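You operate a simulated robot arm through the tools that you are given. There is no shell and no other tool. Be economical: measure what you need, move in short steps, check, and stop when the job is done.

Carry out the task below with a simulated robot arm. There is one attempt and no reset: what you move stays moved.

TASK
Put the lid on the teapot and pour the brown cup full to its line.
Fine: teapot back where it stood; the cup ends on the beige saucer; spill nothing.
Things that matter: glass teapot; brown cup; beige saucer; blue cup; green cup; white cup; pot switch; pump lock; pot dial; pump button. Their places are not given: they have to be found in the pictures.

It is judged by the outcome, as a careful person would: the job done as asked, and still so three seconds after it is handed in. It fails if anything else is knocked over, pushed out of place, dropped, spilled or broken.

THE ROBOT
A 7-joint arm with a two-finger parallel gripper, fixed in place. Base frame: the origin is at the foot of the arm, x ahead of it, y to its left, z up. Lengths are in m, angles in degrees, forces in N, time in s.
Its first joint turns from -66.0 to 66.0 degrees. Payload 2.6 kg.
Tool frame: the origin (TCP) lies between the finger pads and is the grasp point; the fingertips stand 0.03 m ahead of it; z points along the fingers, y is the line along which they close. The gripper opens to 0.094 m. The fingers are 0.028 m wide and 0.01 m thick; the gripper's body (0.05 by 0.096 m) begins 0.055 m behind the TCP.
Orientation is told as [roll, pitch, yaw] about the base's x, y, z axes, in that order, counted from this pose: with the fingers straight down and closing along the base's y, the tool's x points along the base's -x, its y along +y and its z along -z.

THE INTERFACE
- The arm moves only by the tool drive_tool. Its argument "steps" is a list of rows, each an object (a shift or turn left out is 0, a gripper value left out holds the last) with "translation": the shift along the tool's x, y, z in m, a list of three; "angular": the turn, a rotation vector about the tool's x, y, z in degrees, a list of three; "claw": the gripper command, from -1 (shut) to 1 (fully open), values between in proportion. In form: [{"translation": [tx, ty, tz], "angular": [ax, ay, az], "claw": claw}, ...]. A call has 1 to 20 rows; each row shifts and turns the commanded pose from where the row before left it, along the tool's axes as they then stand. A row lasts 0.2 s, in which the tool goes at most 0.05 m and 8.6 degrees; a call with a longer step from one row to the next is refused whole, and so is a gripper value outside its range. A pose out of reach is approached as far as the arm can. The call stops where the force on the tool passes 70 N (or 10 N more than at its start, if that is more) or the arm is blocked; 0.2 s more then pass. The fingers move at their own pace (about 0.072 m/s each) and stop on an object; they squeeze with about 41 N. The grip force told is the motor's: it shows also when the fingers shut on nothing. Time passes only in rows, and 0.2 s behind the last, so rows that do not move let the fingers close. It gives the time, the measured TCP pose, the force on the tool (base axes), the opening and the grip force at its end, in the units of the frame above (readings bear some noise), and new pictures: "pictures" is both (left out), scene, wrist or none.
- Cameras (640 x 400 px; columns grow to the right, rows downward): "scene" is fixed at [0.0381, 0.4259, 0.5678]; the picture's right is [-0.77, -0.64, 0.00], its down [-0.36, 0.44, -0.82] and it looks along [0.52, -0.63, -0.57] (base axes); focal length 296 px, centre (320, 200). "wrist" rides on the gripper at [-0.037, 0, -0.058] in the tool frame; the picture's right is [0.00, -1.00, 0.00], its down [0.97, 0.00, -0.24] and it looks along [0.24, 0.00, 0.97] (tool axes); focal length 218 px, centre (320, 200).
- locate(camera, pixels): for up to 12 pixels [column, row] of the newest picture of that camera ("zoom" is the newest enlarged one), the place [x, y, z] in the base frame of the surface seen there, good to about 0.002 m, but the place of the scene camera against the robot may be out by one fixed shift of up to 0.012 m in any direction. No time passes.
- enlarge(camera, box): a new picture of the part [left, top, right, bottom] of that camera's present view, enlarged. No time passes.
- job_done(): hands the job in; it is judged then, once.

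Work in short steps. Measure before you move; look again where a grasp or a placing could have gone wrong, and mend it. You have 80 turns and 120 pictures in all, the two below and enlarged ones among them. Open the gripper and draw the arm clear of the work before you hand the job in, unless the task says otherwise; then end with one line.

The tools are called after "Call:" as name(argument=value, ...) on one line, values as JSON. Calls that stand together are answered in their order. drive_tool: Moves the arm, as the interface text tells. Its arguments: {"type":"object","properties":{"steps":{"type":"array"},"pictures":{"type":"string","enum":["both","scene","wrist","none"]}},"required":["steps"]} The other tools are called the same way: locate (camera, pixels) gives the place of the surface under pixels of a picture; enlarge (camera, box) takes an enlarged picture of a part of a camera's view; job_done () hands the job in.

At the start:

```text
t: 0.0
position: [0.3607, -0.0192, 0.3921]
tool_rot: [0.0, 0.0, 0.0]
contact_force: [-0.1, 0.2, -0.5]
opening: 0.0942
grasp_force: 0.0
```

scene: 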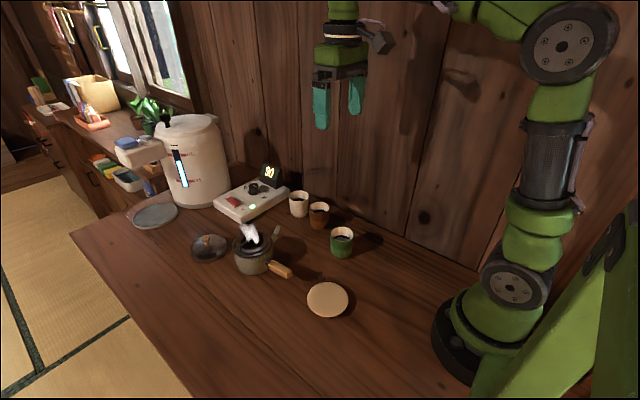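
wrist: 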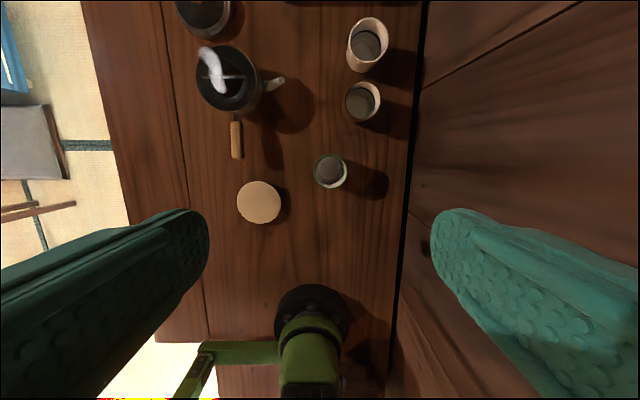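

I see the teapot around (255,255), its lid at (208,247), the saucer at (327,299), and cups at (299,203), (319,214), (342,241). I'll enlarge for detail.

Call:
enlarge(camera="scene", box=[180, 150, 370, 330])

Call:
enlarge(camera="wrist", box=[160, 0, 420, 240])

Call:
enlarge(camera="scene", box=[100, 100, 300, 240])

```text
2.22 times, centred on (275, 240) of scene
```

zoom: 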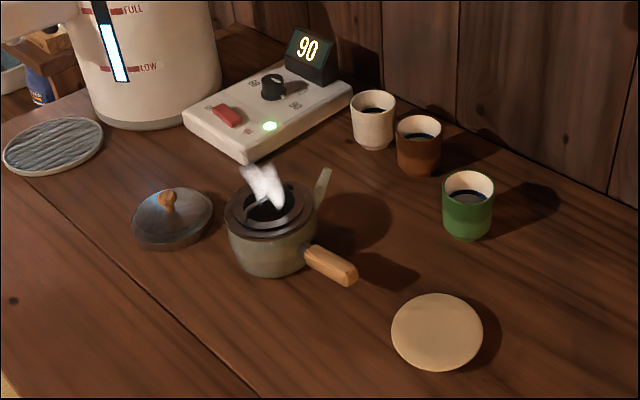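

```text
1.67 times, centred on (290, 120) of wrist
```

zoom: 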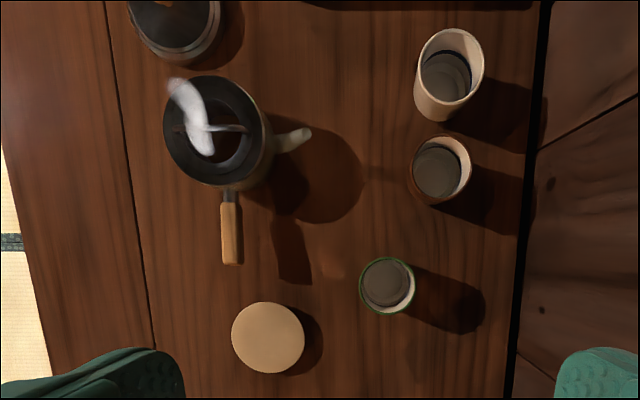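

```text
2.86 times, centred on (200, 170) of scene
```

zoom: 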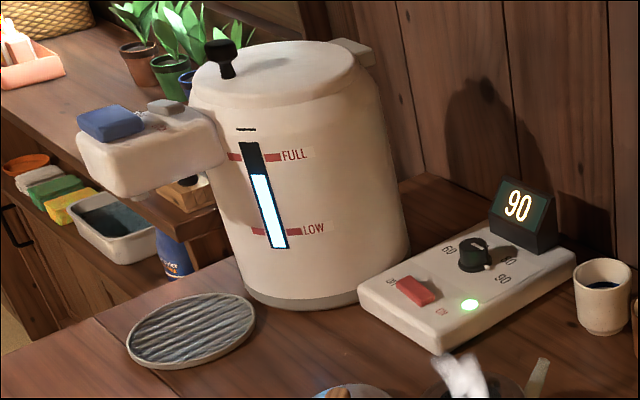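

First I get positions from the scene and wrist cameras.

Call:
locate(camera="wrist", pixels=[[259, 202], [330, 171], [362, 102], [368, 45], [227, 78], [236, 140], [235, 157], [236, 122], [281, 82], [205, 5], [300, 200], [330, 158]])

Call:
locate(camera="scene", pixels=[[327, 300], [342, 232], [319, 206], [299, 195], [208, 238], [210, 250], [282, 270], [275, 230], [240, 240], [272, 240], [160, 215], [255, 272]])

```text
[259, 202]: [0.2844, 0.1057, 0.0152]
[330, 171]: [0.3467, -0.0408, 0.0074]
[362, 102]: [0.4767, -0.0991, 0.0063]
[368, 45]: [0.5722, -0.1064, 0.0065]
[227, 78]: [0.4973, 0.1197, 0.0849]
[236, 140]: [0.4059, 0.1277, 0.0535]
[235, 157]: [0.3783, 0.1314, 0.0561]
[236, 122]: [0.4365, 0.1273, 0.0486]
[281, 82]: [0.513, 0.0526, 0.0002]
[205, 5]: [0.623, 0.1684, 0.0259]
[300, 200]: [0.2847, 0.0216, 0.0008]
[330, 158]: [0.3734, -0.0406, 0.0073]
```

```text
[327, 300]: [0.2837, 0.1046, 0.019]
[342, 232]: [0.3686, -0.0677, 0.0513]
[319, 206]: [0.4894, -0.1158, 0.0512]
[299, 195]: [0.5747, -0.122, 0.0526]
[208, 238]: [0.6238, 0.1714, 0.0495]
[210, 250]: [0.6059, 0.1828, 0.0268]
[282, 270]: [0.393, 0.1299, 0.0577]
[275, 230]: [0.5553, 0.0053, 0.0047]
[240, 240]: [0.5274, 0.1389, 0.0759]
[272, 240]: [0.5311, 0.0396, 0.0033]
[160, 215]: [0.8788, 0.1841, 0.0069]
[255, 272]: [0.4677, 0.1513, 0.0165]
```

Table reads z≈0 in both cameras. I move the arm above the pot/cups for a closer wrist look.

Call:
drive_tool(steps=[{"translation": [-0.02, 0.015, 0.02]}, {"translation": [-0.02, 0.015, 0.02]}, {"translation": [-0.02, 0.015, 0.02]}, {"translation": [-0.02, 0.015, 0.02]}, {"translation": [0, 0, 0]}], pictures="wrist")

```text
t: 1.2
position: [0.4414, 0.0414, 0.3109]
tool_rot: [0.0, 0.0, 0.0]
contact_force: [-0.6, -0.2, 0.3]
opening: 0.0939
grasp_force: 0.0
```

wrist: 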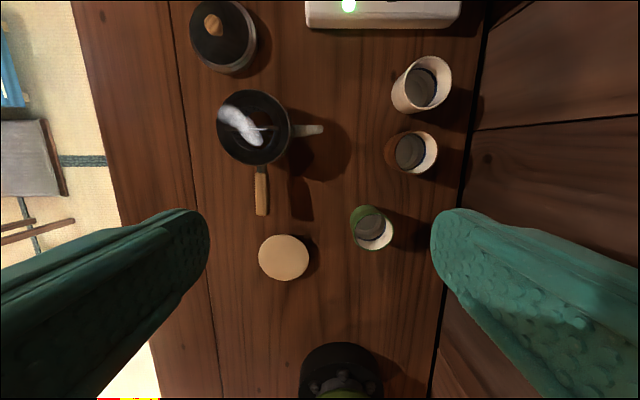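

Call:
enlarge(camera="wrist", box=[180, 0, 340, 100])

Call:
enlarge(camera="wrist", box=[200, 80, 340, 220])

Call:
enlarge(camera="wrist", box=[340, 110, 460, 190])

Call:
locate(camera="wrist", pixels=[[213, 26], [260, 123], [250, 150], [318, 129], [261, 178], [261, 205], [410, 152], [424, 88], [283, 257], [370, 225], [191, 30], [257, 30]])

```text
4.00 times, centred on (260, 50) of wrist
```

zoom: 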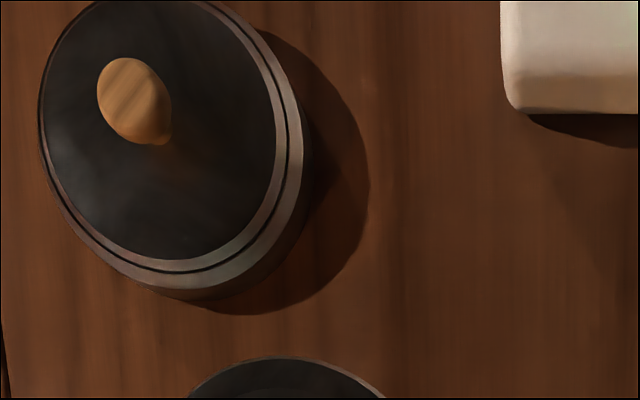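

```text
2.86 times, centred on (270, 150) of wrist
```

zoom: 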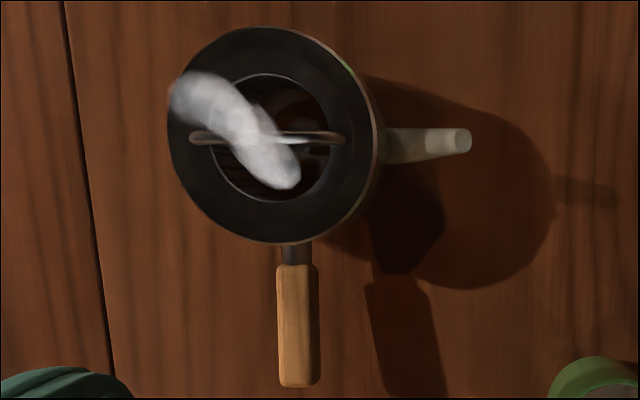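

```text
5.00 times, centred on (400, 150) of wrist
```

zoom: 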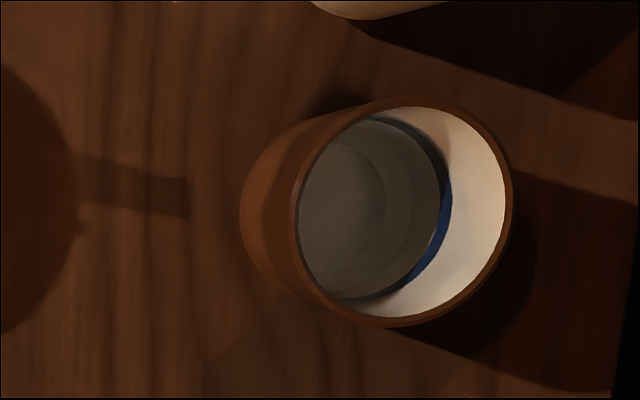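

```text
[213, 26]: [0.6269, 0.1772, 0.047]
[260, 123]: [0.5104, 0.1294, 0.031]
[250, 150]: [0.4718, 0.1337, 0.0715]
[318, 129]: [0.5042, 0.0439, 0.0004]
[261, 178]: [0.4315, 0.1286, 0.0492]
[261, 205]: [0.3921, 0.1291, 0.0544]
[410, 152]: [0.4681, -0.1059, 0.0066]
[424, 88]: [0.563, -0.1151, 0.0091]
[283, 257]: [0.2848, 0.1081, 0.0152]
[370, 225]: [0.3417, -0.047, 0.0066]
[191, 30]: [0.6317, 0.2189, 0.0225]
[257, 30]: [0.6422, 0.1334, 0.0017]
```

Call:
enlarge(camera="scene", box=[225, 215, 305, 285])

Call:
enlarge(camera="wrist", box=[210, 85, 300, 175])

```text
5.71 times, centred on (265, 250) of scene
```

zoom: 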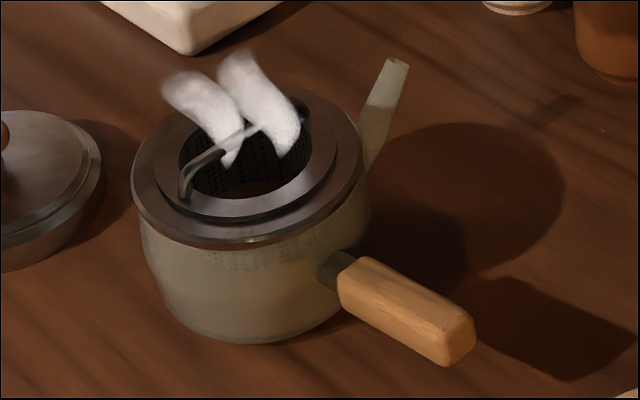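

```text
4.44 times, centred on (255, 130) of wrist
```

zoom: 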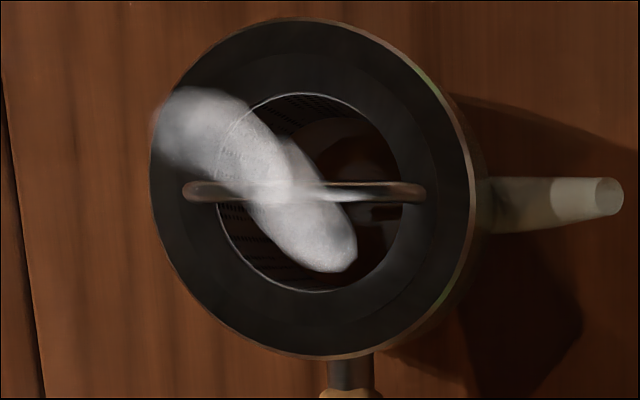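

Call:
locate(camera="zoom", pixels=[[335, 193], [200, 191], [415, 193], [160, 190], [470, 190], [300, 350], [310, 22], [330, 300], [590, 195], [520, 200], [190, 250], [350, 380]])

Call:
enlarge(camera="scene", box=[180, 220, 250, 270])

```text
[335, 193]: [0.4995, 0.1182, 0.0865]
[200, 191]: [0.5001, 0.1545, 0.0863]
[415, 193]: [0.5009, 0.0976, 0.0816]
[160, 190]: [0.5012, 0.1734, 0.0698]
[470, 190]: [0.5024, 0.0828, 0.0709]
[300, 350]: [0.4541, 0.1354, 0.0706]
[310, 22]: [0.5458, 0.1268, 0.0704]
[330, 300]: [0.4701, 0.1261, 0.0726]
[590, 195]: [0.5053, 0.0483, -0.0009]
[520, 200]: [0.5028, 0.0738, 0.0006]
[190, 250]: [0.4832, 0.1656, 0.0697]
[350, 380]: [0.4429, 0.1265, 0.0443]
```

```text
8.00 times, centred on (215, 245) of scene
```

zoom: 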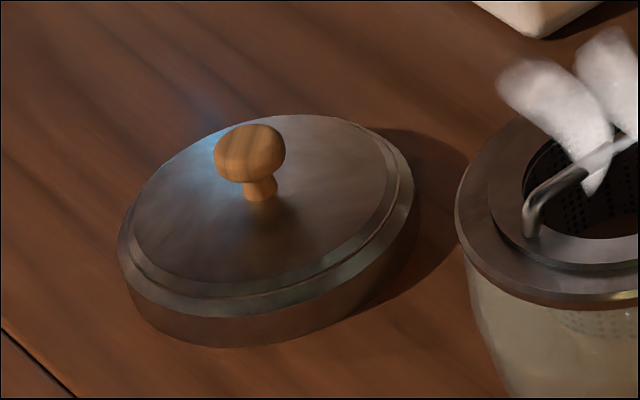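

Call:
drive_tool(steps=[{"translation": [-0.02, 0.022, 0.018]}, {"translation": [-0.02, 0.022, 0.018]}, {"translation": [-0.02, 0.022, 0.018]}, {"translation": [-0.02, 0.022, 0.018]}, {"translation": [-0.02, 0.022, 0.018]}, {"translation": [-0.02, 0.022, 0.018]}, {}], pictures="both")

```text
t: 2.8
position: [0.5595, 0.1742, 0.2073]
tool_rot: [-0.1, 0.0, 0.1]
contact_force: [0.3, 0.1, 0.7]
opening: 0.094
grasp_force: 0.0
```

scene: 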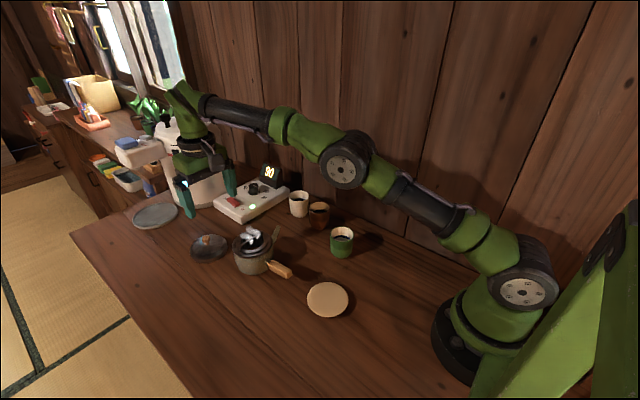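
wrist: 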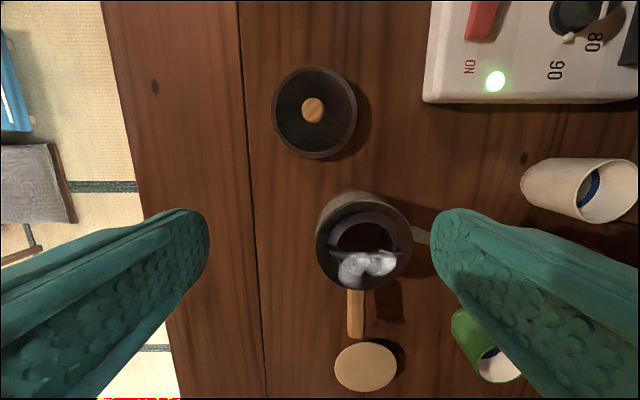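

Call:
enlarge(camera="wrist", box=[260, 55, 370, 165])

Call:
locate(camera="wrist", pixels=[[312, 110], [277, 112], [353, 112], [314, 70], [314, 151], [300, 112], [325, 112], [330, 90], [315, 205], [410, 240], [365, 290], [360, 200]])

```text
3.64 times, centred on (315, 110) of wrist
```

zoom: 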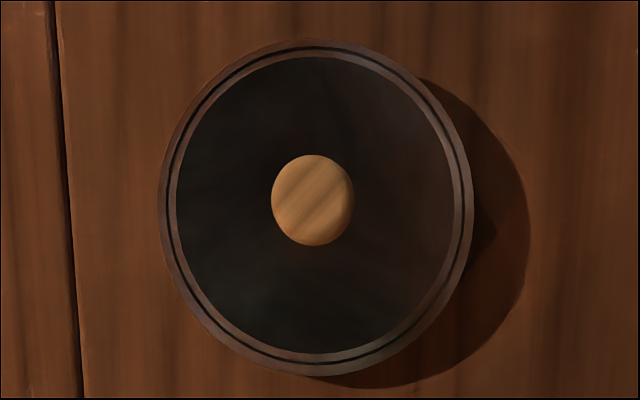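

```text
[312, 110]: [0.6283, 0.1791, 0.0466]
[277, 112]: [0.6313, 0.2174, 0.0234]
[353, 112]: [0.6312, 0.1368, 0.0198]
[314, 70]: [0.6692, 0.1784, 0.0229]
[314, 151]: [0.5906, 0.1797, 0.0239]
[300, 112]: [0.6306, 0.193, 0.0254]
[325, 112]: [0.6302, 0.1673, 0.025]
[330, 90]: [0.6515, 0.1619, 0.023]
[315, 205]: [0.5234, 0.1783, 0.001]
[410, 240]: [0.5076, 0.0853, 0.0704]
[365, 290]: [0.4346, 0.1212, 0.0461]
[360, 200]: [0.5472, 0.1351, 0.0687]
```

Lid knob is at (0.629, 0.178), top z 0.047, lid top 0.025. I go above it and check that the reach holds.

Call:
drive_tool(steps=[{"translation": [-0.018, 0.001, 0.015], "claw": 0.1}, {"translation": [-0.018, 0.001, 0.015]}, {"translation": [-0.018, 0.001, 0.015]}, {"translation": [-0.0155, 0.001, 0.025]}, {}], pictures="wrist")

```text
t: 4.0
position: [0.5784, 0.2007, 0.1307]
tool_rot: [-0.1, 0.0, 0.1]
contact_force: [0.6, -0.4, 0.2]
opening: 0.0518
grasp_force: 0.0
out of reach, approached as far as the arm can: row 1, 2, 3, 4
```

wrist: 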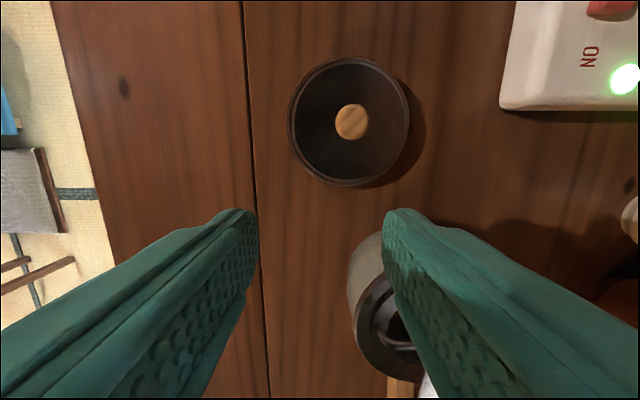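

Out of straight-down reach; I tilt the fingers outward 30° in place, which brings the wrist back.

Call:
drive_tool(steps=[{"angular": [0, -7.5, 0]}, {"angular": [0, -7.5, 0]}, {"angular": [0, -7.5, 0]}, {"angular": [0, -7.5, 0]}, {}], pictures="wrist")

```text
t: 5.2
position: [0.5776, 0.2006, 0.1282]
tool_rot: [0.0, -30.1, -0.1]
contact_force: [-1.1, 0.3, -0.1]
opening: 0.0518
grasp_force: 0.0
```

wrist: 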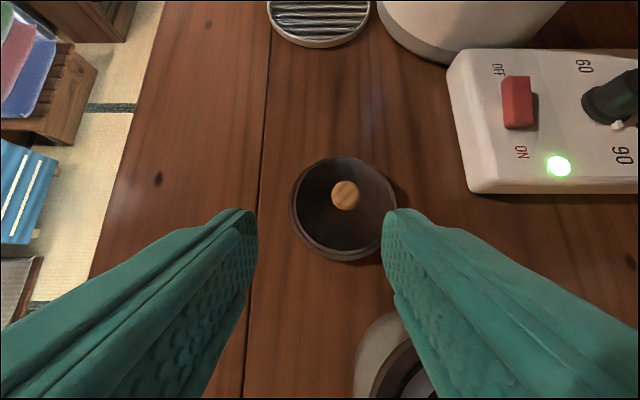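

Call:
drive_tool(steps=[{"translation": [0, -0.0113, 0.0133]}, {"translation": [0, -0.0113, 0.0133]}, {}], pictures="wrist")

```text
t: 6.0
position: [0.5923, 0.1762, 0.1046]
tool_rot: [0.1, -30.1, 0.0]
contact_force: [0.5, 0.9, -0.2]
opening: 0.0518
grasp_force: 0.0
```

wrist: 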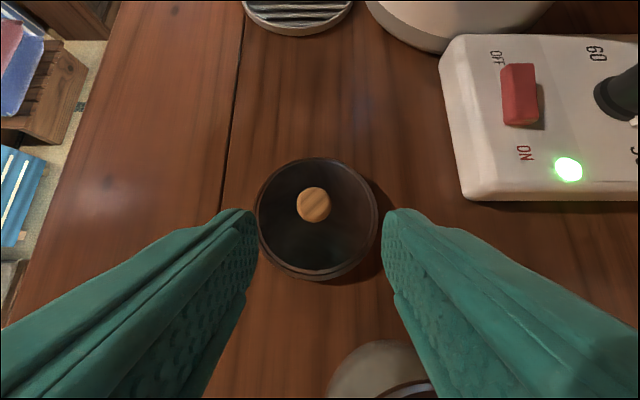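

Call:
locate(camera="wrist", pixels=[[300, 204], [313, 204], [326, 204], [313, 190], [313, 219]])

Call:
drive_tool(steps=[{"translation": [0, 0.002, 0.012]}, {"translation": [0, 0.001, 0.012]}, {"translation": [0, 0, 0.012]}, {}], pictures="both")

```text
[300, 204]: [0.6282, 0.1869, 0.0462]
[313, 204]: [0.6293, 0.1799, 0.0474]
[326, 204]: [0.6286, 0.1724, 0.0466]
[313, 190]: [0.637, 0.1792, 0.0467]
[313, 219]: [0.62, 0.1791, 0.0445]
```

```text
t: 7.0
position: [0.6099, 0.1793, 0.0724]
tool_rot: [0.1, -29.9, 0.0]
contact_force: [-0.3, 0.7, 0.4]
opening: 0.0519
grasp_force: 0.1
```

scene: 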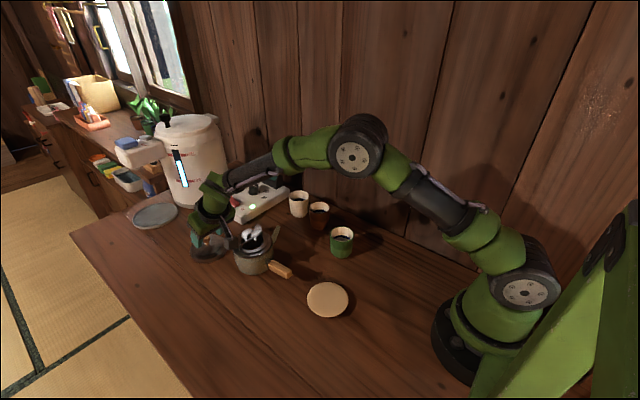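
wrist: 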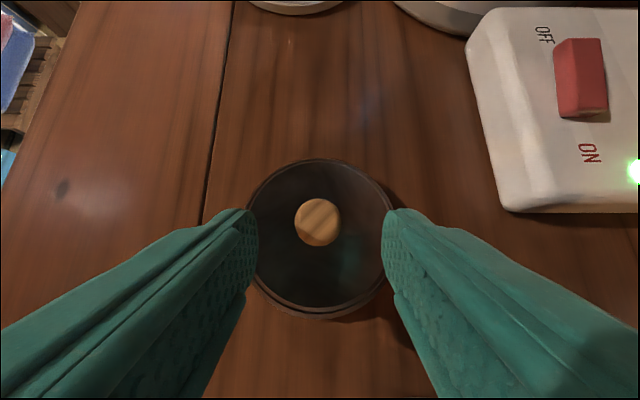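

Call:
drive_tool(steps=[{"translation": [0, 0.0007, 0.006]}, {"translation": [0, 0, 0.006]}, {}, {"claw": -1}, {}, {}, {}], pictures="wrist")

```text
t: 8.6
position: [0.6153, 0.1805, 0.0617]
tool_rot: [0.0, -30.1, 0.0]
contact_force: [-0.6, -1.3, 0.5]
opening: 0.0193
grasp_force: 41.3
```

wrist: 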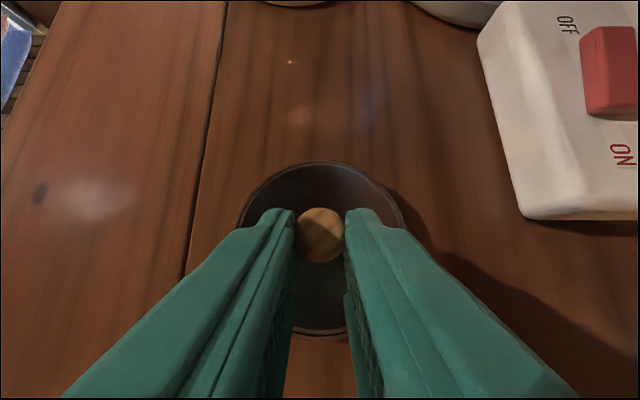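

Call:
drive_tool(steps=[{"translation": [-0.01, 0, -0.0173]}, {"translation": [-0.01, 0, -0.0173]}, {"translation": [-0.01, 0, -0.0173]}, {"translation": [-0.01, 0, -0.0173]}, {"translation": [-0.005, 0, -0.0087]}, {}], pictures="both")

```text
t: 10.0
position: [0.6164, 0.1776, 0.153]
tool_rot: [0.0, -29.9, 0.0]
contact_force: [-0.2, 0.6, 0.6]
opening: 0.0001
grasp_force: 33.5
```

scene: 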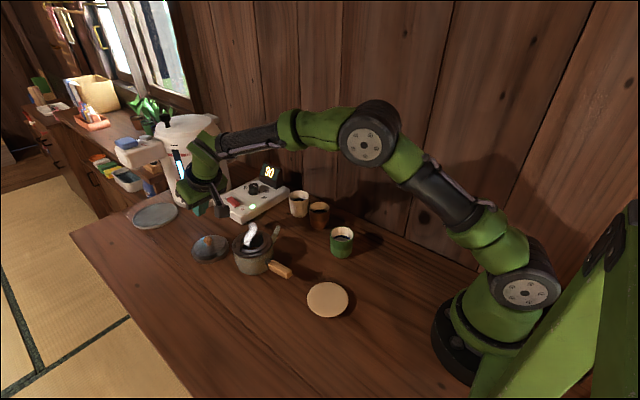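
wrist: 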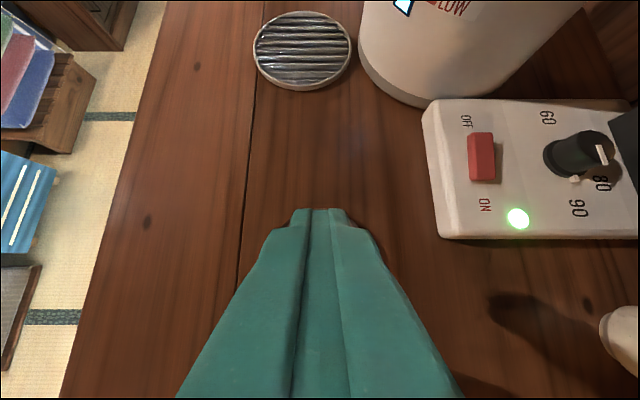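

The fingers slipped off the rounded knob cap (opening 0, lid still down at (210,247)). I reopen, reduce the tilt to 20° and look again.

Call:
drive_tool(steps=[{"translation": [0.01, 0.002, 0.017], "claw": 0.1, "angular": [0, 5, 0]}, {"translation": [0.008, 0, 0.018], "angular": [0, 5, 0]}, {}], pictures="wrist")

```text
t: 10.8
position: [0.6165, 0.1801, 0.1104]
tool_rot: [0.0, -19.9, 0.0]
contact_force: [0.3, 0.5, -0.2]
opening: 0.0517
grasp_force: 0.0
```

wrist: 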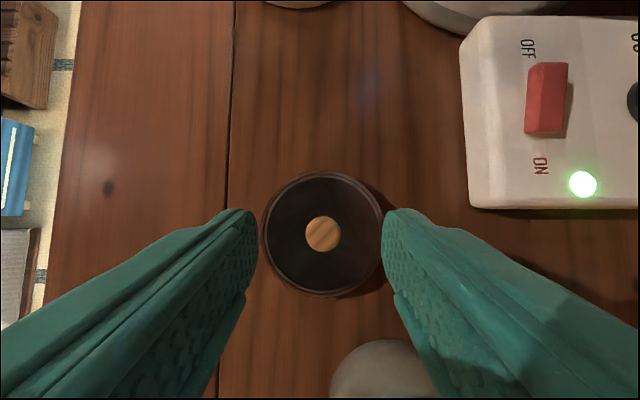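

Call:
locate(camera="wrist", pixels=[[323, 233], [323, 216], [323, 250], [306, 233], [340, 233], [323, 256], [323, 262], [323, 295], [264, 235], [382, 235]])

```text
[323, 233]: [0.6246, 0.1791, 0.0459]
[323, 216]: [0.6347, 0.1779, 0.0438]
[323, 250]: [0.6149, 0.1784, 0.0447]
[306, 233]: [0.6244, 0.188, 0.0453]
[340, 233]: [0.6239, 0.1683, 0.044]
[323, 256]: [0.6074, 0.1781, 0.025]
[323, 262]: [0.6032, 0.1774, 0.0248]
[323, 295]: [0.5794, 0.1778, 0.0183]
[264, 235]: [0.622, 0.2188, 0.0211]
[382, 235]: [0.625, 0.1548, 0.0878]
```

Call:
drive_tool(steps=[{"translation": [0.004, -0.001, 0.012]}, {"translation": [0.004, -0.001, 0.012]}, {"translation": [0.004, 0, 0.012]}, {"translation": [0.0022, 0, 0.0077]}, {}], pictures="wrist")

```text
t: 12.0
position: [0.6185, 0.1807, 0.067]
tool_rot: [0.0, -19.9, 0.0]
contact_force: [-0.3, -1.4, 0.3]
opening: 0.0517
grasp_force: 0.0
```

wrist: 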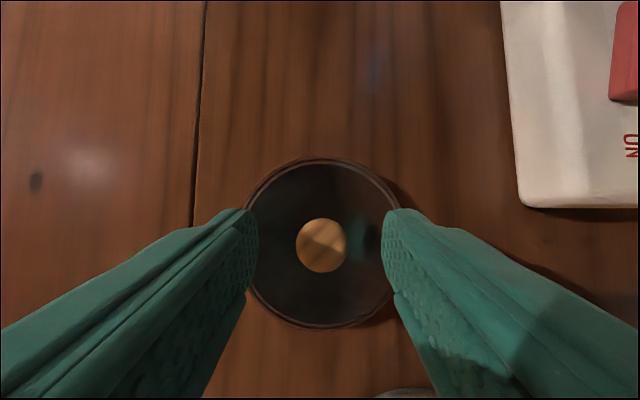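

Call:
drive_tool(steps=[{"translation": [0.0026, -0.001, 0.007]}, {}, {}], pictures="none")

```text
t: 12.8
position: [0.6188, 0.1798, 0.0587]
tool_rot: [0.0, -20.0, 0.0]
contact_force: [-0.2, -1.4, 0.1]
opening: 0.0519
grasp_force: 0.0
```

Call:
drive_tool(steps=[{"claw": -1}, {}, {}, {}], pictures="wrist")

```text
t: 13.8
position: [0.6185, 0.179, 0.0592]
tool_rot: [0.0, -20.1, 0.0]
contact_force: [0.8, 0.1, -0.3]
opening: 0.0196
grasp_force: 41.5
```

wrist: 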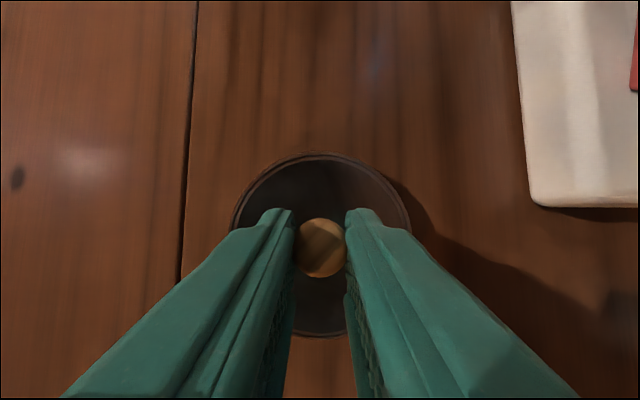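

Call:
drive_tool(steps=[{"translation": [-0.0017, 0, -0.0047]}, {"translation": [-0.0017, 0, -0.0047]}, {"translation": [-0.0017, 0, -0.0047]}, {}], pictures="wrist")

```text
t: 14.8
position: [0.6204, 0.1784, 0.075]
tool_rot: [0.1, -19.9, 0.0]
contact_force: [1.4, -0.1, 0.3]
opening: 0.0192
grasp_force: 41.2
```

wrist: 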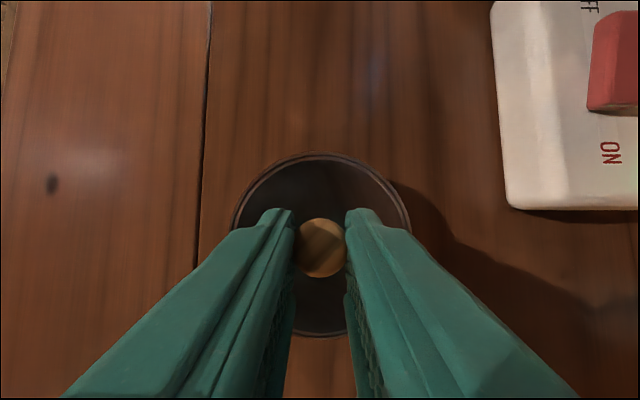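

Lid is held. I lift to clear the pot's bail.

Call:
drive_tool(steps=[{"translation": [-0.0041, 0, -0.0113]}, {"translation": [-0.0041, 0, -0.0113]}, {"translation": [-0.0041, 0, -0.0113]}, {"translation": [-0.0041, 0, -0.0113]}, {"translation": [-0.0041, 0, -0.0113]}, {"translation": [-0.0041, 0, -0.0113]}, {"translation": [-0.0041, 0, -0.0113]}, {"translation": [-0.0041, 0, -0.0113]}, {"translation": [-0.0041, 0, -0.0113]}, {}], pictures="both")

```text
t: 17.0
position: [0.6188, 0.1782, 0.1849]
tool_rot: [0.0, -20.0, 0.1]
contact_force: [0.0, -0.2, -0.6]
opening: 0.0192
grasp_force: 40.9
```

scene: 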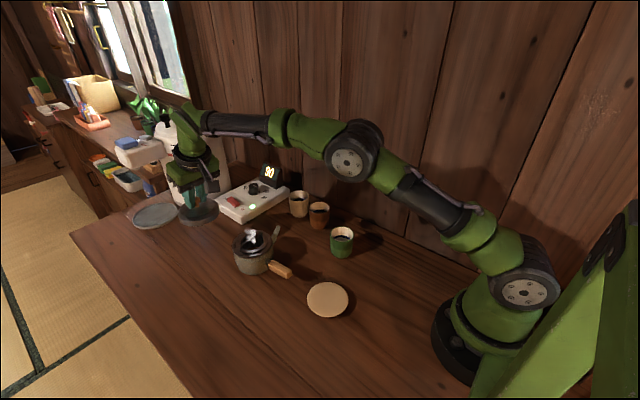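
wrist: 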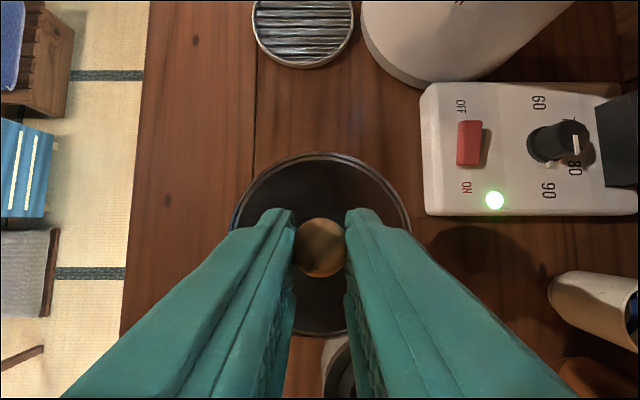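

Call:
locate(camera="wrist", pixels=[[320, 157], [320, 331], [236, 225], [404, 225], [320, 245], [320, 163], [320, 327]])

Call:
enlarge(camera="scene", box=[150, 150, 270, 260])

```text
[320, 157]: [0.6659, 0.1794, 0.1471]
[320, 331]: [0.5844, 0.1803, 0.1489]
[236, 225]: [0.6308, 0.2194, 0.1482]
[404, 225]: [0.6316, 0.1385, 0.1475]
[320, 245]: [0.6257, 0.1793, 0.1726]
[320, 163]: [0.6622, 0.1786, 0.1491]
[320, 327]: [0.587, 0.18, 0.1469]
```

```text
3.64 times, centred on (210, 205) of scene
```

zoom: 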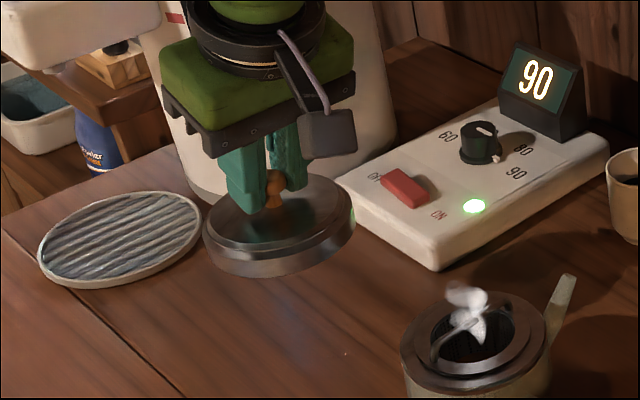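

Lid is level, its centre at (0.625,0.179); pot centre is (0.500,0.128). I move over the pot.

Call:
drive_tool(steps=[{"translation": [0.01178, -0.00514, -0.00429]}, {"translation": [0.01178, -0.00514, -0.00429]}, {"translation": [0.01178, -0.00514, -0.00429]}, {"translation": [0.01178, -0.00514, -0.00429]}, {"translation": [0.01178, -0.00514, -0.00429]}, {"translation": [0.01178, -0.00514, -0.00429]}, {"translation": [0.01178, -0.00514, -0.00429]}, {"translation": [0.01178, -0.00514, -0.00429]}, {"translation": [0.01178, -0.00514, -0.00429]}, {"translation": [0.01178, -0.00514, -0.00429]}, {}, {}], pictures="both")

```text
t: 19.6
position: [0.4921, 0.1292, 0.1848]
tool_rot: [0.1, -19.9, 0.0]
contact_force: [0.2, 0.5, 0.1]
opening: 0.0193
grasp_force: 40.6
```

scene: 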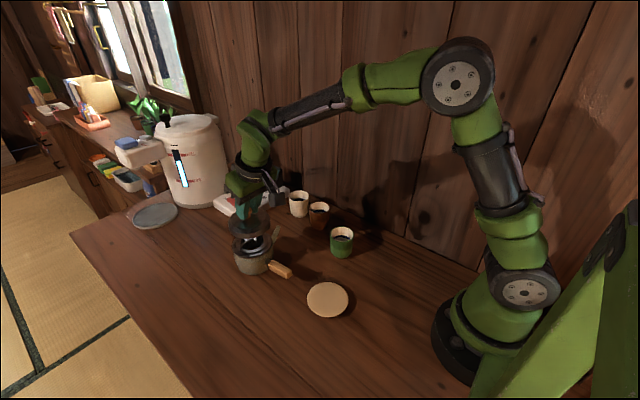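
wrist: 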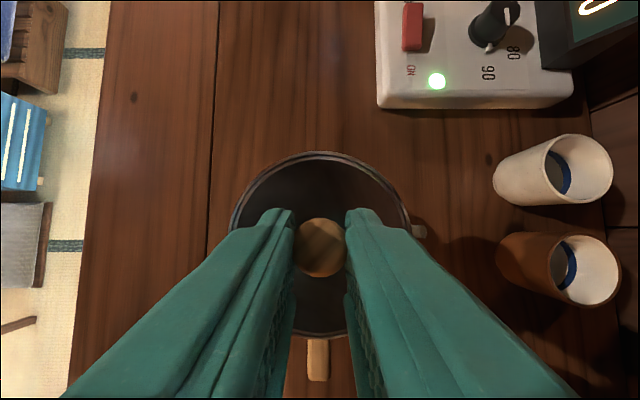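

Call:
locate(camera="wrist", pixels=[[320, 158], [320, 331], [236, 225], [404, 225], [317, 360]])

Call:
enlarge(camera="scene", box=[210, 190, 300, 285])

```text
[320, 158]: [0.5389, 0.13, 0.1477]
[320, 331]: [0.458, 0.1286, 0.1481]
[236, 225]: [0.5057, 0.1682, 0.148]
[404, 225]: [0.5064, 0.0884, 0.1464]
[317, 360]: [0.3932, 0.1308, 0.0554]
```

```text
4.21 times, centred on (255, 238) of scene
```

zoom: 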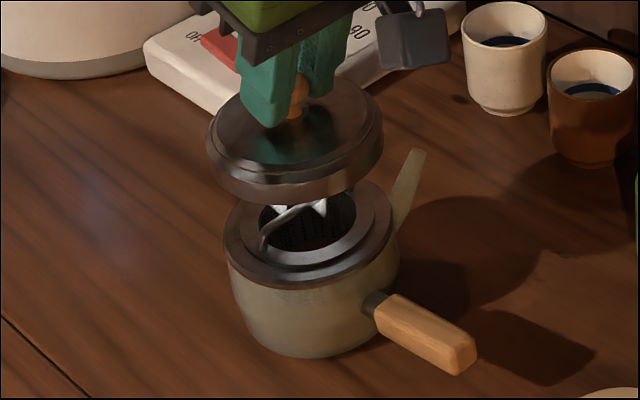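

Call:
drive_tool(steps=[{"translation": [0.0025, 0, 0.0097]}, {"translation": [0.0034, 0, 0.0094]}, {"translation": [0.0034, 0, 0.0094]}, {"translation": [0.0034, 0, 0.0094]}, {}], pictures="scene")

Call:
enlarge(camera="scene", box=[210, 190, 300, 285])

```text
t: 20.8
position: [0.4933, 0.129, 0.1419]
tool_rot: [0.0, -20.0, 0.0]
contact_force: [0.1, 0.7, -0.6]
opening: 0.0192
grasp_force: 41.2
```

scene: 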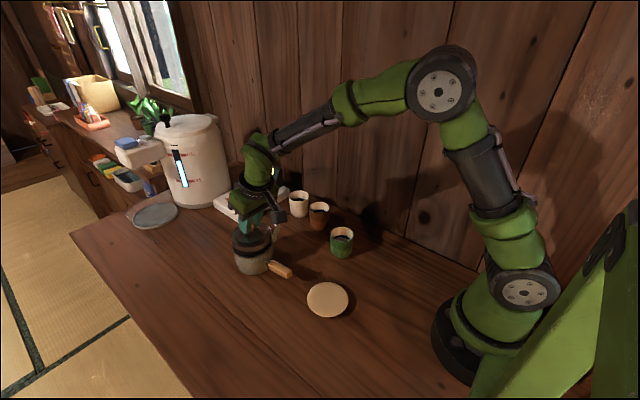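

```text
4.21 times, centred on (255, 238) of scene
```

zoom: 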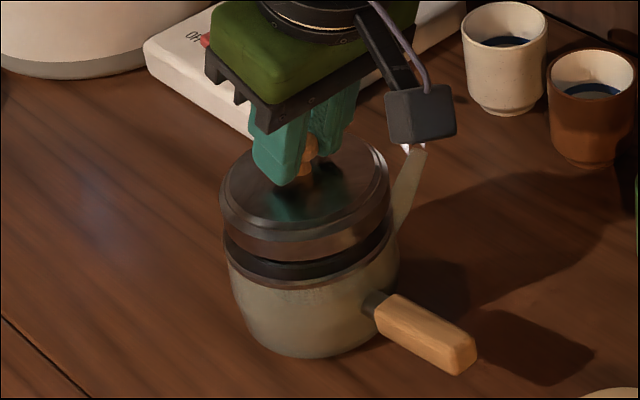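

Call:
drive_tool(steps=[{"translation": [0.0007, 0, 0.0019]}, {"translation": [0.0007, 0, 0.0019]}, {"translation": [0.0007, 0, 0.0019]}, {"translation": [0.0007, 0, 0.0019]}, {}], pictures="none")

Call:
enlarge(camera="scene", box=[210, 190, 300, 285])

```text
t: 22.0
position: [0.4923, 0.1276, 0.1347]
tool_rot: [0.1, -20.0, 0.0]
contact_force: [-0.2, 0.8, -1.1]
opening: 0.0192
grasp_force: 40.7
```

```text
4.21 times, centred on (255, 238) of scene
```

zoom: 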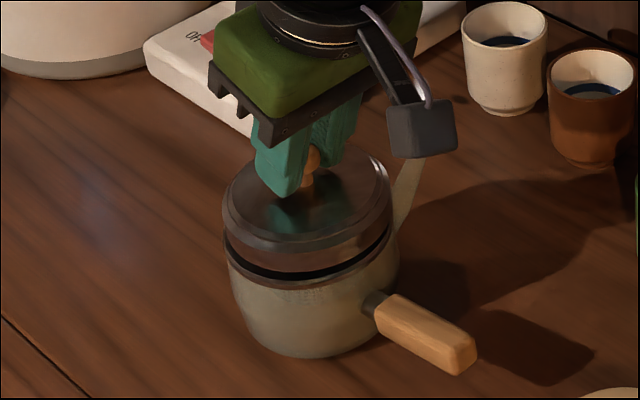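

Call:
drive_tool(steps=[{"translation": [0.0016, -0.001, 0.0016]}, {"translation": [0.0007, 0, 0.0019]}, {"translation": [0.0007, 0, 0.0019]}, {}], pictures="none")

Call:
enlarge(camera="scene", box=[210, 190, 300, 285])

```text
t: 23.0
position: [0.4923, 0.1285, 0.1296]
tool_rot: [0.0, -20.1, -0.1]
contact_force: [-2.6, -1.9, 6.2]
opening: 0.0192
grasp_force: 40.7
```

```text
4.21 times, centred on (255, 238) of scene
```

zoom: 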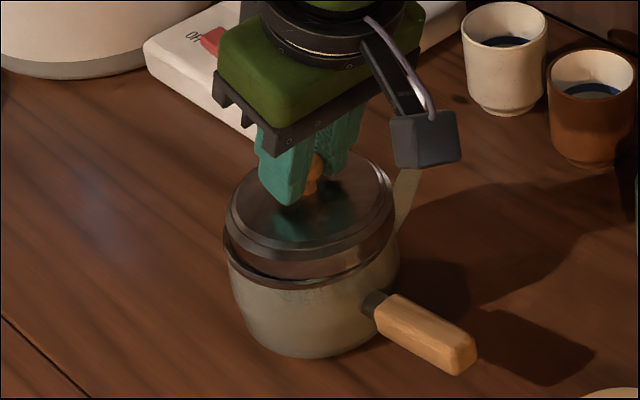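

Contact of ~6 N at lid bottom ≈0.070, i.e. rim height. I open gently and look.

Call:
drive_tool(steps=[{"claw": -0.3}, {}, {}], pictures="none")

Call:
enlarge(camera="scene", box=[210, 190, 300, 285])

Call:
enlarge(camera="wrist", box=[200, 140, 440, 400])

```text
t: 23.8
position: [0.4918, 0.1275, 0.1282]
tool_rot: [0.0, -20.1, 0.0]
contact_force: [-0.3, 0.2, 0.0]
opening: 0.0329
grasp_force: 0.1
```

```text
4.21 times, centred on (255, 238) of scene
```

zoom: 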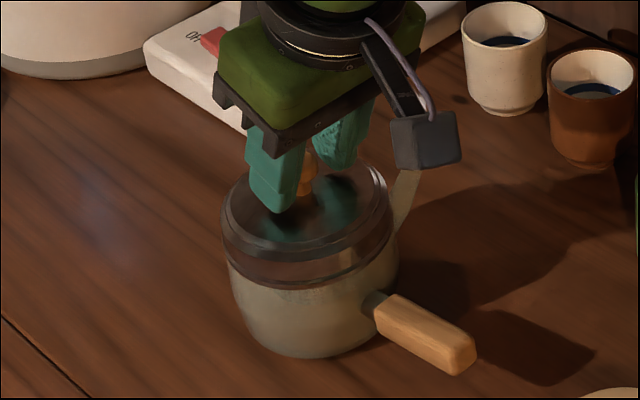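

```text
1.54 times, centred on (320, 270) of wrist
```

zoom: 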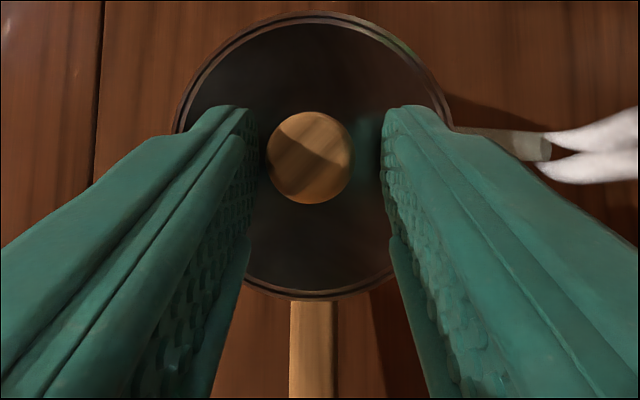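

The lid dropped into its seat (steam now comes from the spout). I withdraw along the tool axis and look from above.

Call:
drive_tool(steps=[{"translation": [0, 0, -0.015]}, {"translation": [0, 0, -0.015]}, {"translation": [0, 0, -0.02], "claw": 1}, {"translation": [0, 0, -0.03]}, {"translation": [0, 0, -0.03], "angular": [0, 5, 0]}, {"translation": [0, 0, -0.03], "angular": [0, 7.5, 0]}, {"translation": [0, 0, -0.03], "angular": [0, 7.5, 0]}, {}], pictures="both")

```text
t: 25.6
position: [0.4408, 0.1261, 0.2914]
tool_rot: [0.0, 0.1, 0.0]
contact_force: [-0.2, 0.6, 0.1]
opening: 0.0941
grasp_force: 0.1
```

scene: 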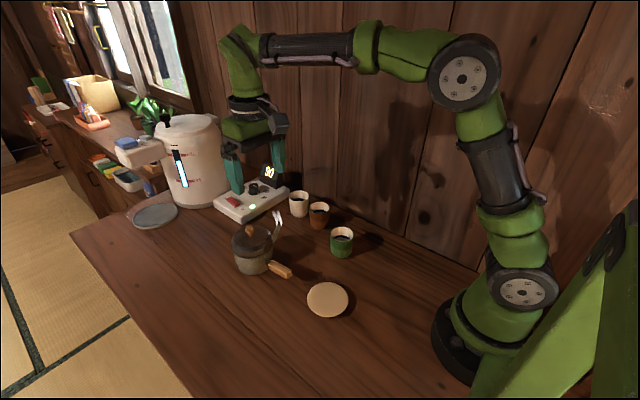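
wrist: 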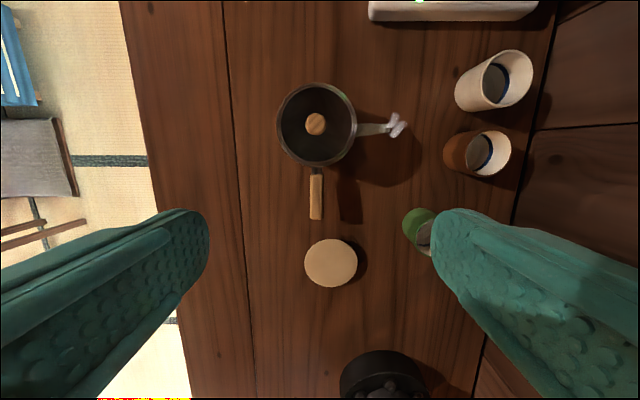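

Call:
locate(camera="wrist", pixels=[[315, 123], [316, 178], [316, 195], [316, 215], [310, 195], [322, 195], [331, 262], [484, 152], [305, 263], [357, 263], [278, 123], [355, 123]])

Call:
enlarge(camera="scene", box=[225, 195, 345, 295])

Call:
enlarge(camera="wrist", box=[270, 75, 420, 225])

```text
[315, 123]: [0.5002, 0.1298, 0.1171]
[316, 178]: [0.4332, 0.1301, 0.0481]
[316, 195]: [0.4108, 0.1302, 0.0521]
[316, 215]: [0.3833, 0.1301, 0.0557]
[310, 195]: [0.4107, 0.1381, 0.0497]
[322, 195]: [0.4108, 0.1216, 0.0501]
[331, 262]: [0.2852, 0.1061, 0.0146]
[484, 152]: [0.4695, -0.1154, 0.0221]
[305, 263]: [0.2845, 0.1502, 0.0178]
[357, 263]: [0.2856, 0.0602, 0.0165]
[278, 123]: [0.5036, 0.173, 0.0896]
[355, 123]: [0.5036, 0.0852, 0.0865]
```

```text
4.00 times, centred on (285, 245) of scene
```

zoom: 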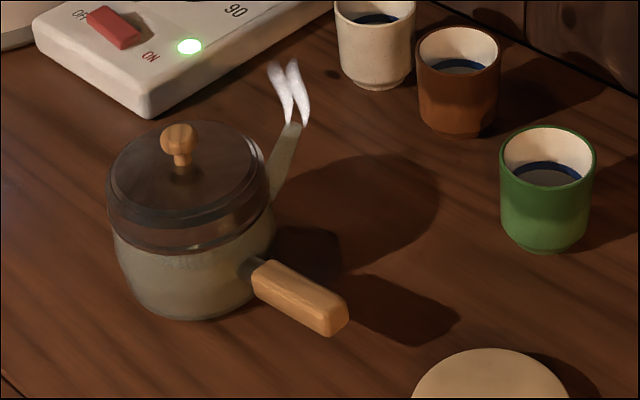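

```text
2.67 times, centred on (345, 150) of wrist
```

zoom: 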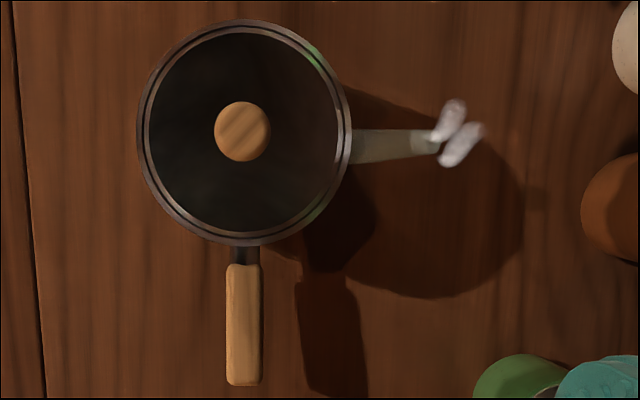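

Spout tip triangulates to (0.498,0.042,0.075). Next the cup: I move above the brown cup to measure it, and the wall gap.

Call:
drive_tool(steps=[{"translation": [0, -0.04, 0]}, {"translation": [0, -0.045, 0]}, {"translation": [0, -0.045, 0.02]}, {"translation": [0, -0.045, 0.03]}, {"translation": [0.01, -0.045, 0.035]}, {}], pictures="wrist")

```text
refused: row 4 steps farther than a row can; nothing moved
```

Call:
drive_tool(steps=[{"translation": [0, -0.04, 0]}, {"translation": [0, -0.04, 0]}, {"translation": [0, -0.04, 0.02]}, {"translation": [0, -0.04, 0.025]}, {"translation": [0.01, -0.04, 0.025]}, {"translation": [0, -0.025, 0.02]}, {}], pictures="wrist")

```text
t: 27.2
position: [0.4321, -0.098, 0.2031]
tool_rot: [0.0, 0.0, 0.0]
contact_force: [-0.3, 0.3, -0.3]
opening: 0.094
grasp_force: 0.0
```

wrist: 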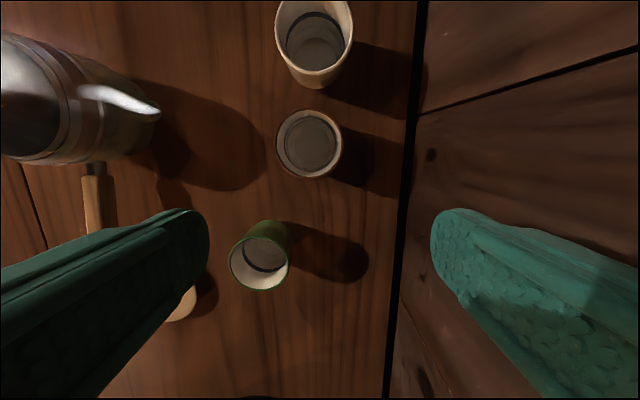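

Call:
locate(camera="wrist", pixels=[[278, 143], [341, 143], [310, 111], [310, 176], [310, 143], [282, 143], [337, 143], [404, 143], [430, 143], [313, 86], [262, 222], [410, 100]])

Call:
enlarge(camera="wrist", box=[265, 100, 355, 190])

```text
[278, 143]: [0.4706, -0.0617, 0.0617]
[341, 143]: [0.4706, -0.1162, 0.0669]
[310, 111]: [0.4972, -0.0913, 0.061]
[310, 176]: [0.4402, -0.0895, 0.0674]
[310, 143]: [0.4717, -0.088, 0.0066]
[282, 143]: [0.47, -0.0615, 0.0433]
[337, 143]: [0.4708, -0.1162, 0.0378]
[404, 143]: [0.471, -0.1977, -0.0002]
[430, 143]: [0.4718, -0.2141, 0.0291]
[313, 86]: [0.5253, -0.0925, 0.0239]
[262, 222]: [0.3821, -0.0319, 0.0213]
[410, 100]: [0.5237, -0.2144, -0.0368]
```

```text
4.44 times, centred on (310, 145) of wrist
```

zoom: 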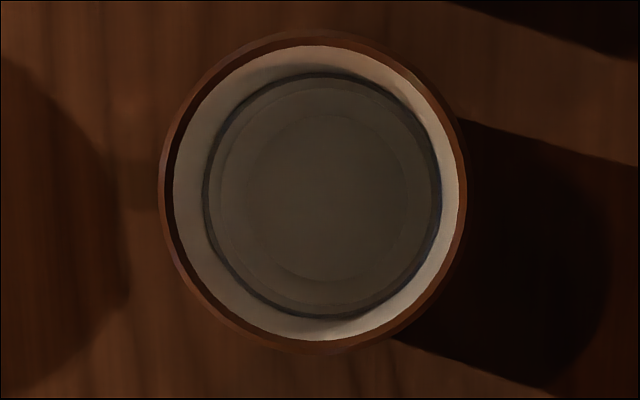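

Cup centre (0.470,-0.089), Ø0.056, height 0.067, line at z≈0.04. I align and descend straight.

Call:
drive_tool(steps=[{"translation": [-0.019, 0.0045, 0]}, {"translation": [-0.019, 0.0045, 0]}, {"translation": [0, 0, 0.03]}, {"translation": [0, 0, 0.03]}, {}], pictures="wrist")

```text
t: 28.4
position: [0.4699, -0.0897, 0.1426]
tool_rot: [0.0, 0.1, 0.1]
contact_force: [-0.3, 0.9, 0.2]
opening: 0.094
grasp_force: 0.0
```

wrist: 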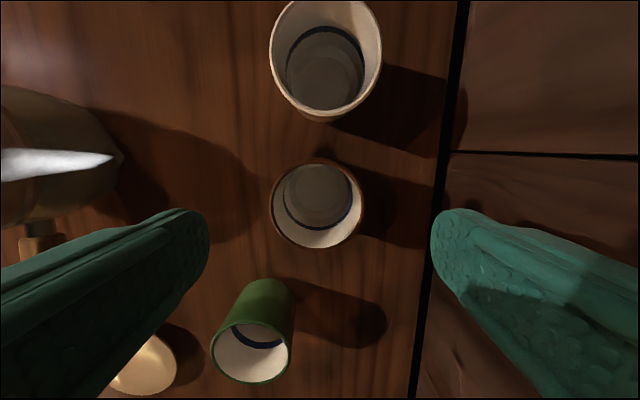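

Call:
drive_tool(steps=[{"translation": [0, 0.0005, 0.025]}, {"translation": [0, 0, 0.025]}, {"translation": [0, 0, 0.025]}, {"translation": [0, 0, 0.025]}, {}, {"claw": -1}, {}, {}, {}], pictures="wrist")

```text
t: 30.4
position: [0.4715, -0.0876, 0.0419]
tool_rot: [0.0, 0.0, 0.0]
contact_force: [-0.3, 0.2, 0.0]
opening: 0.0607
grasp_force: 42.0
```

wrist: 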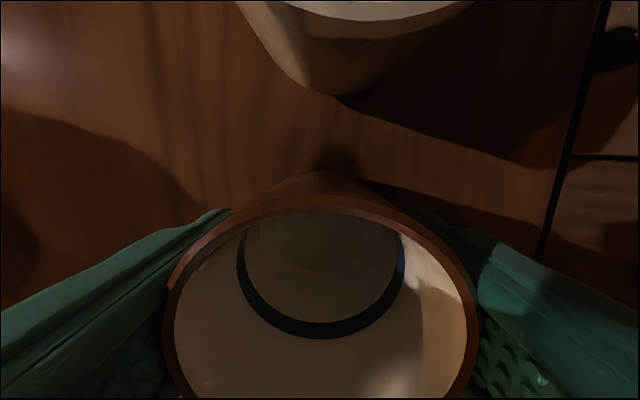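

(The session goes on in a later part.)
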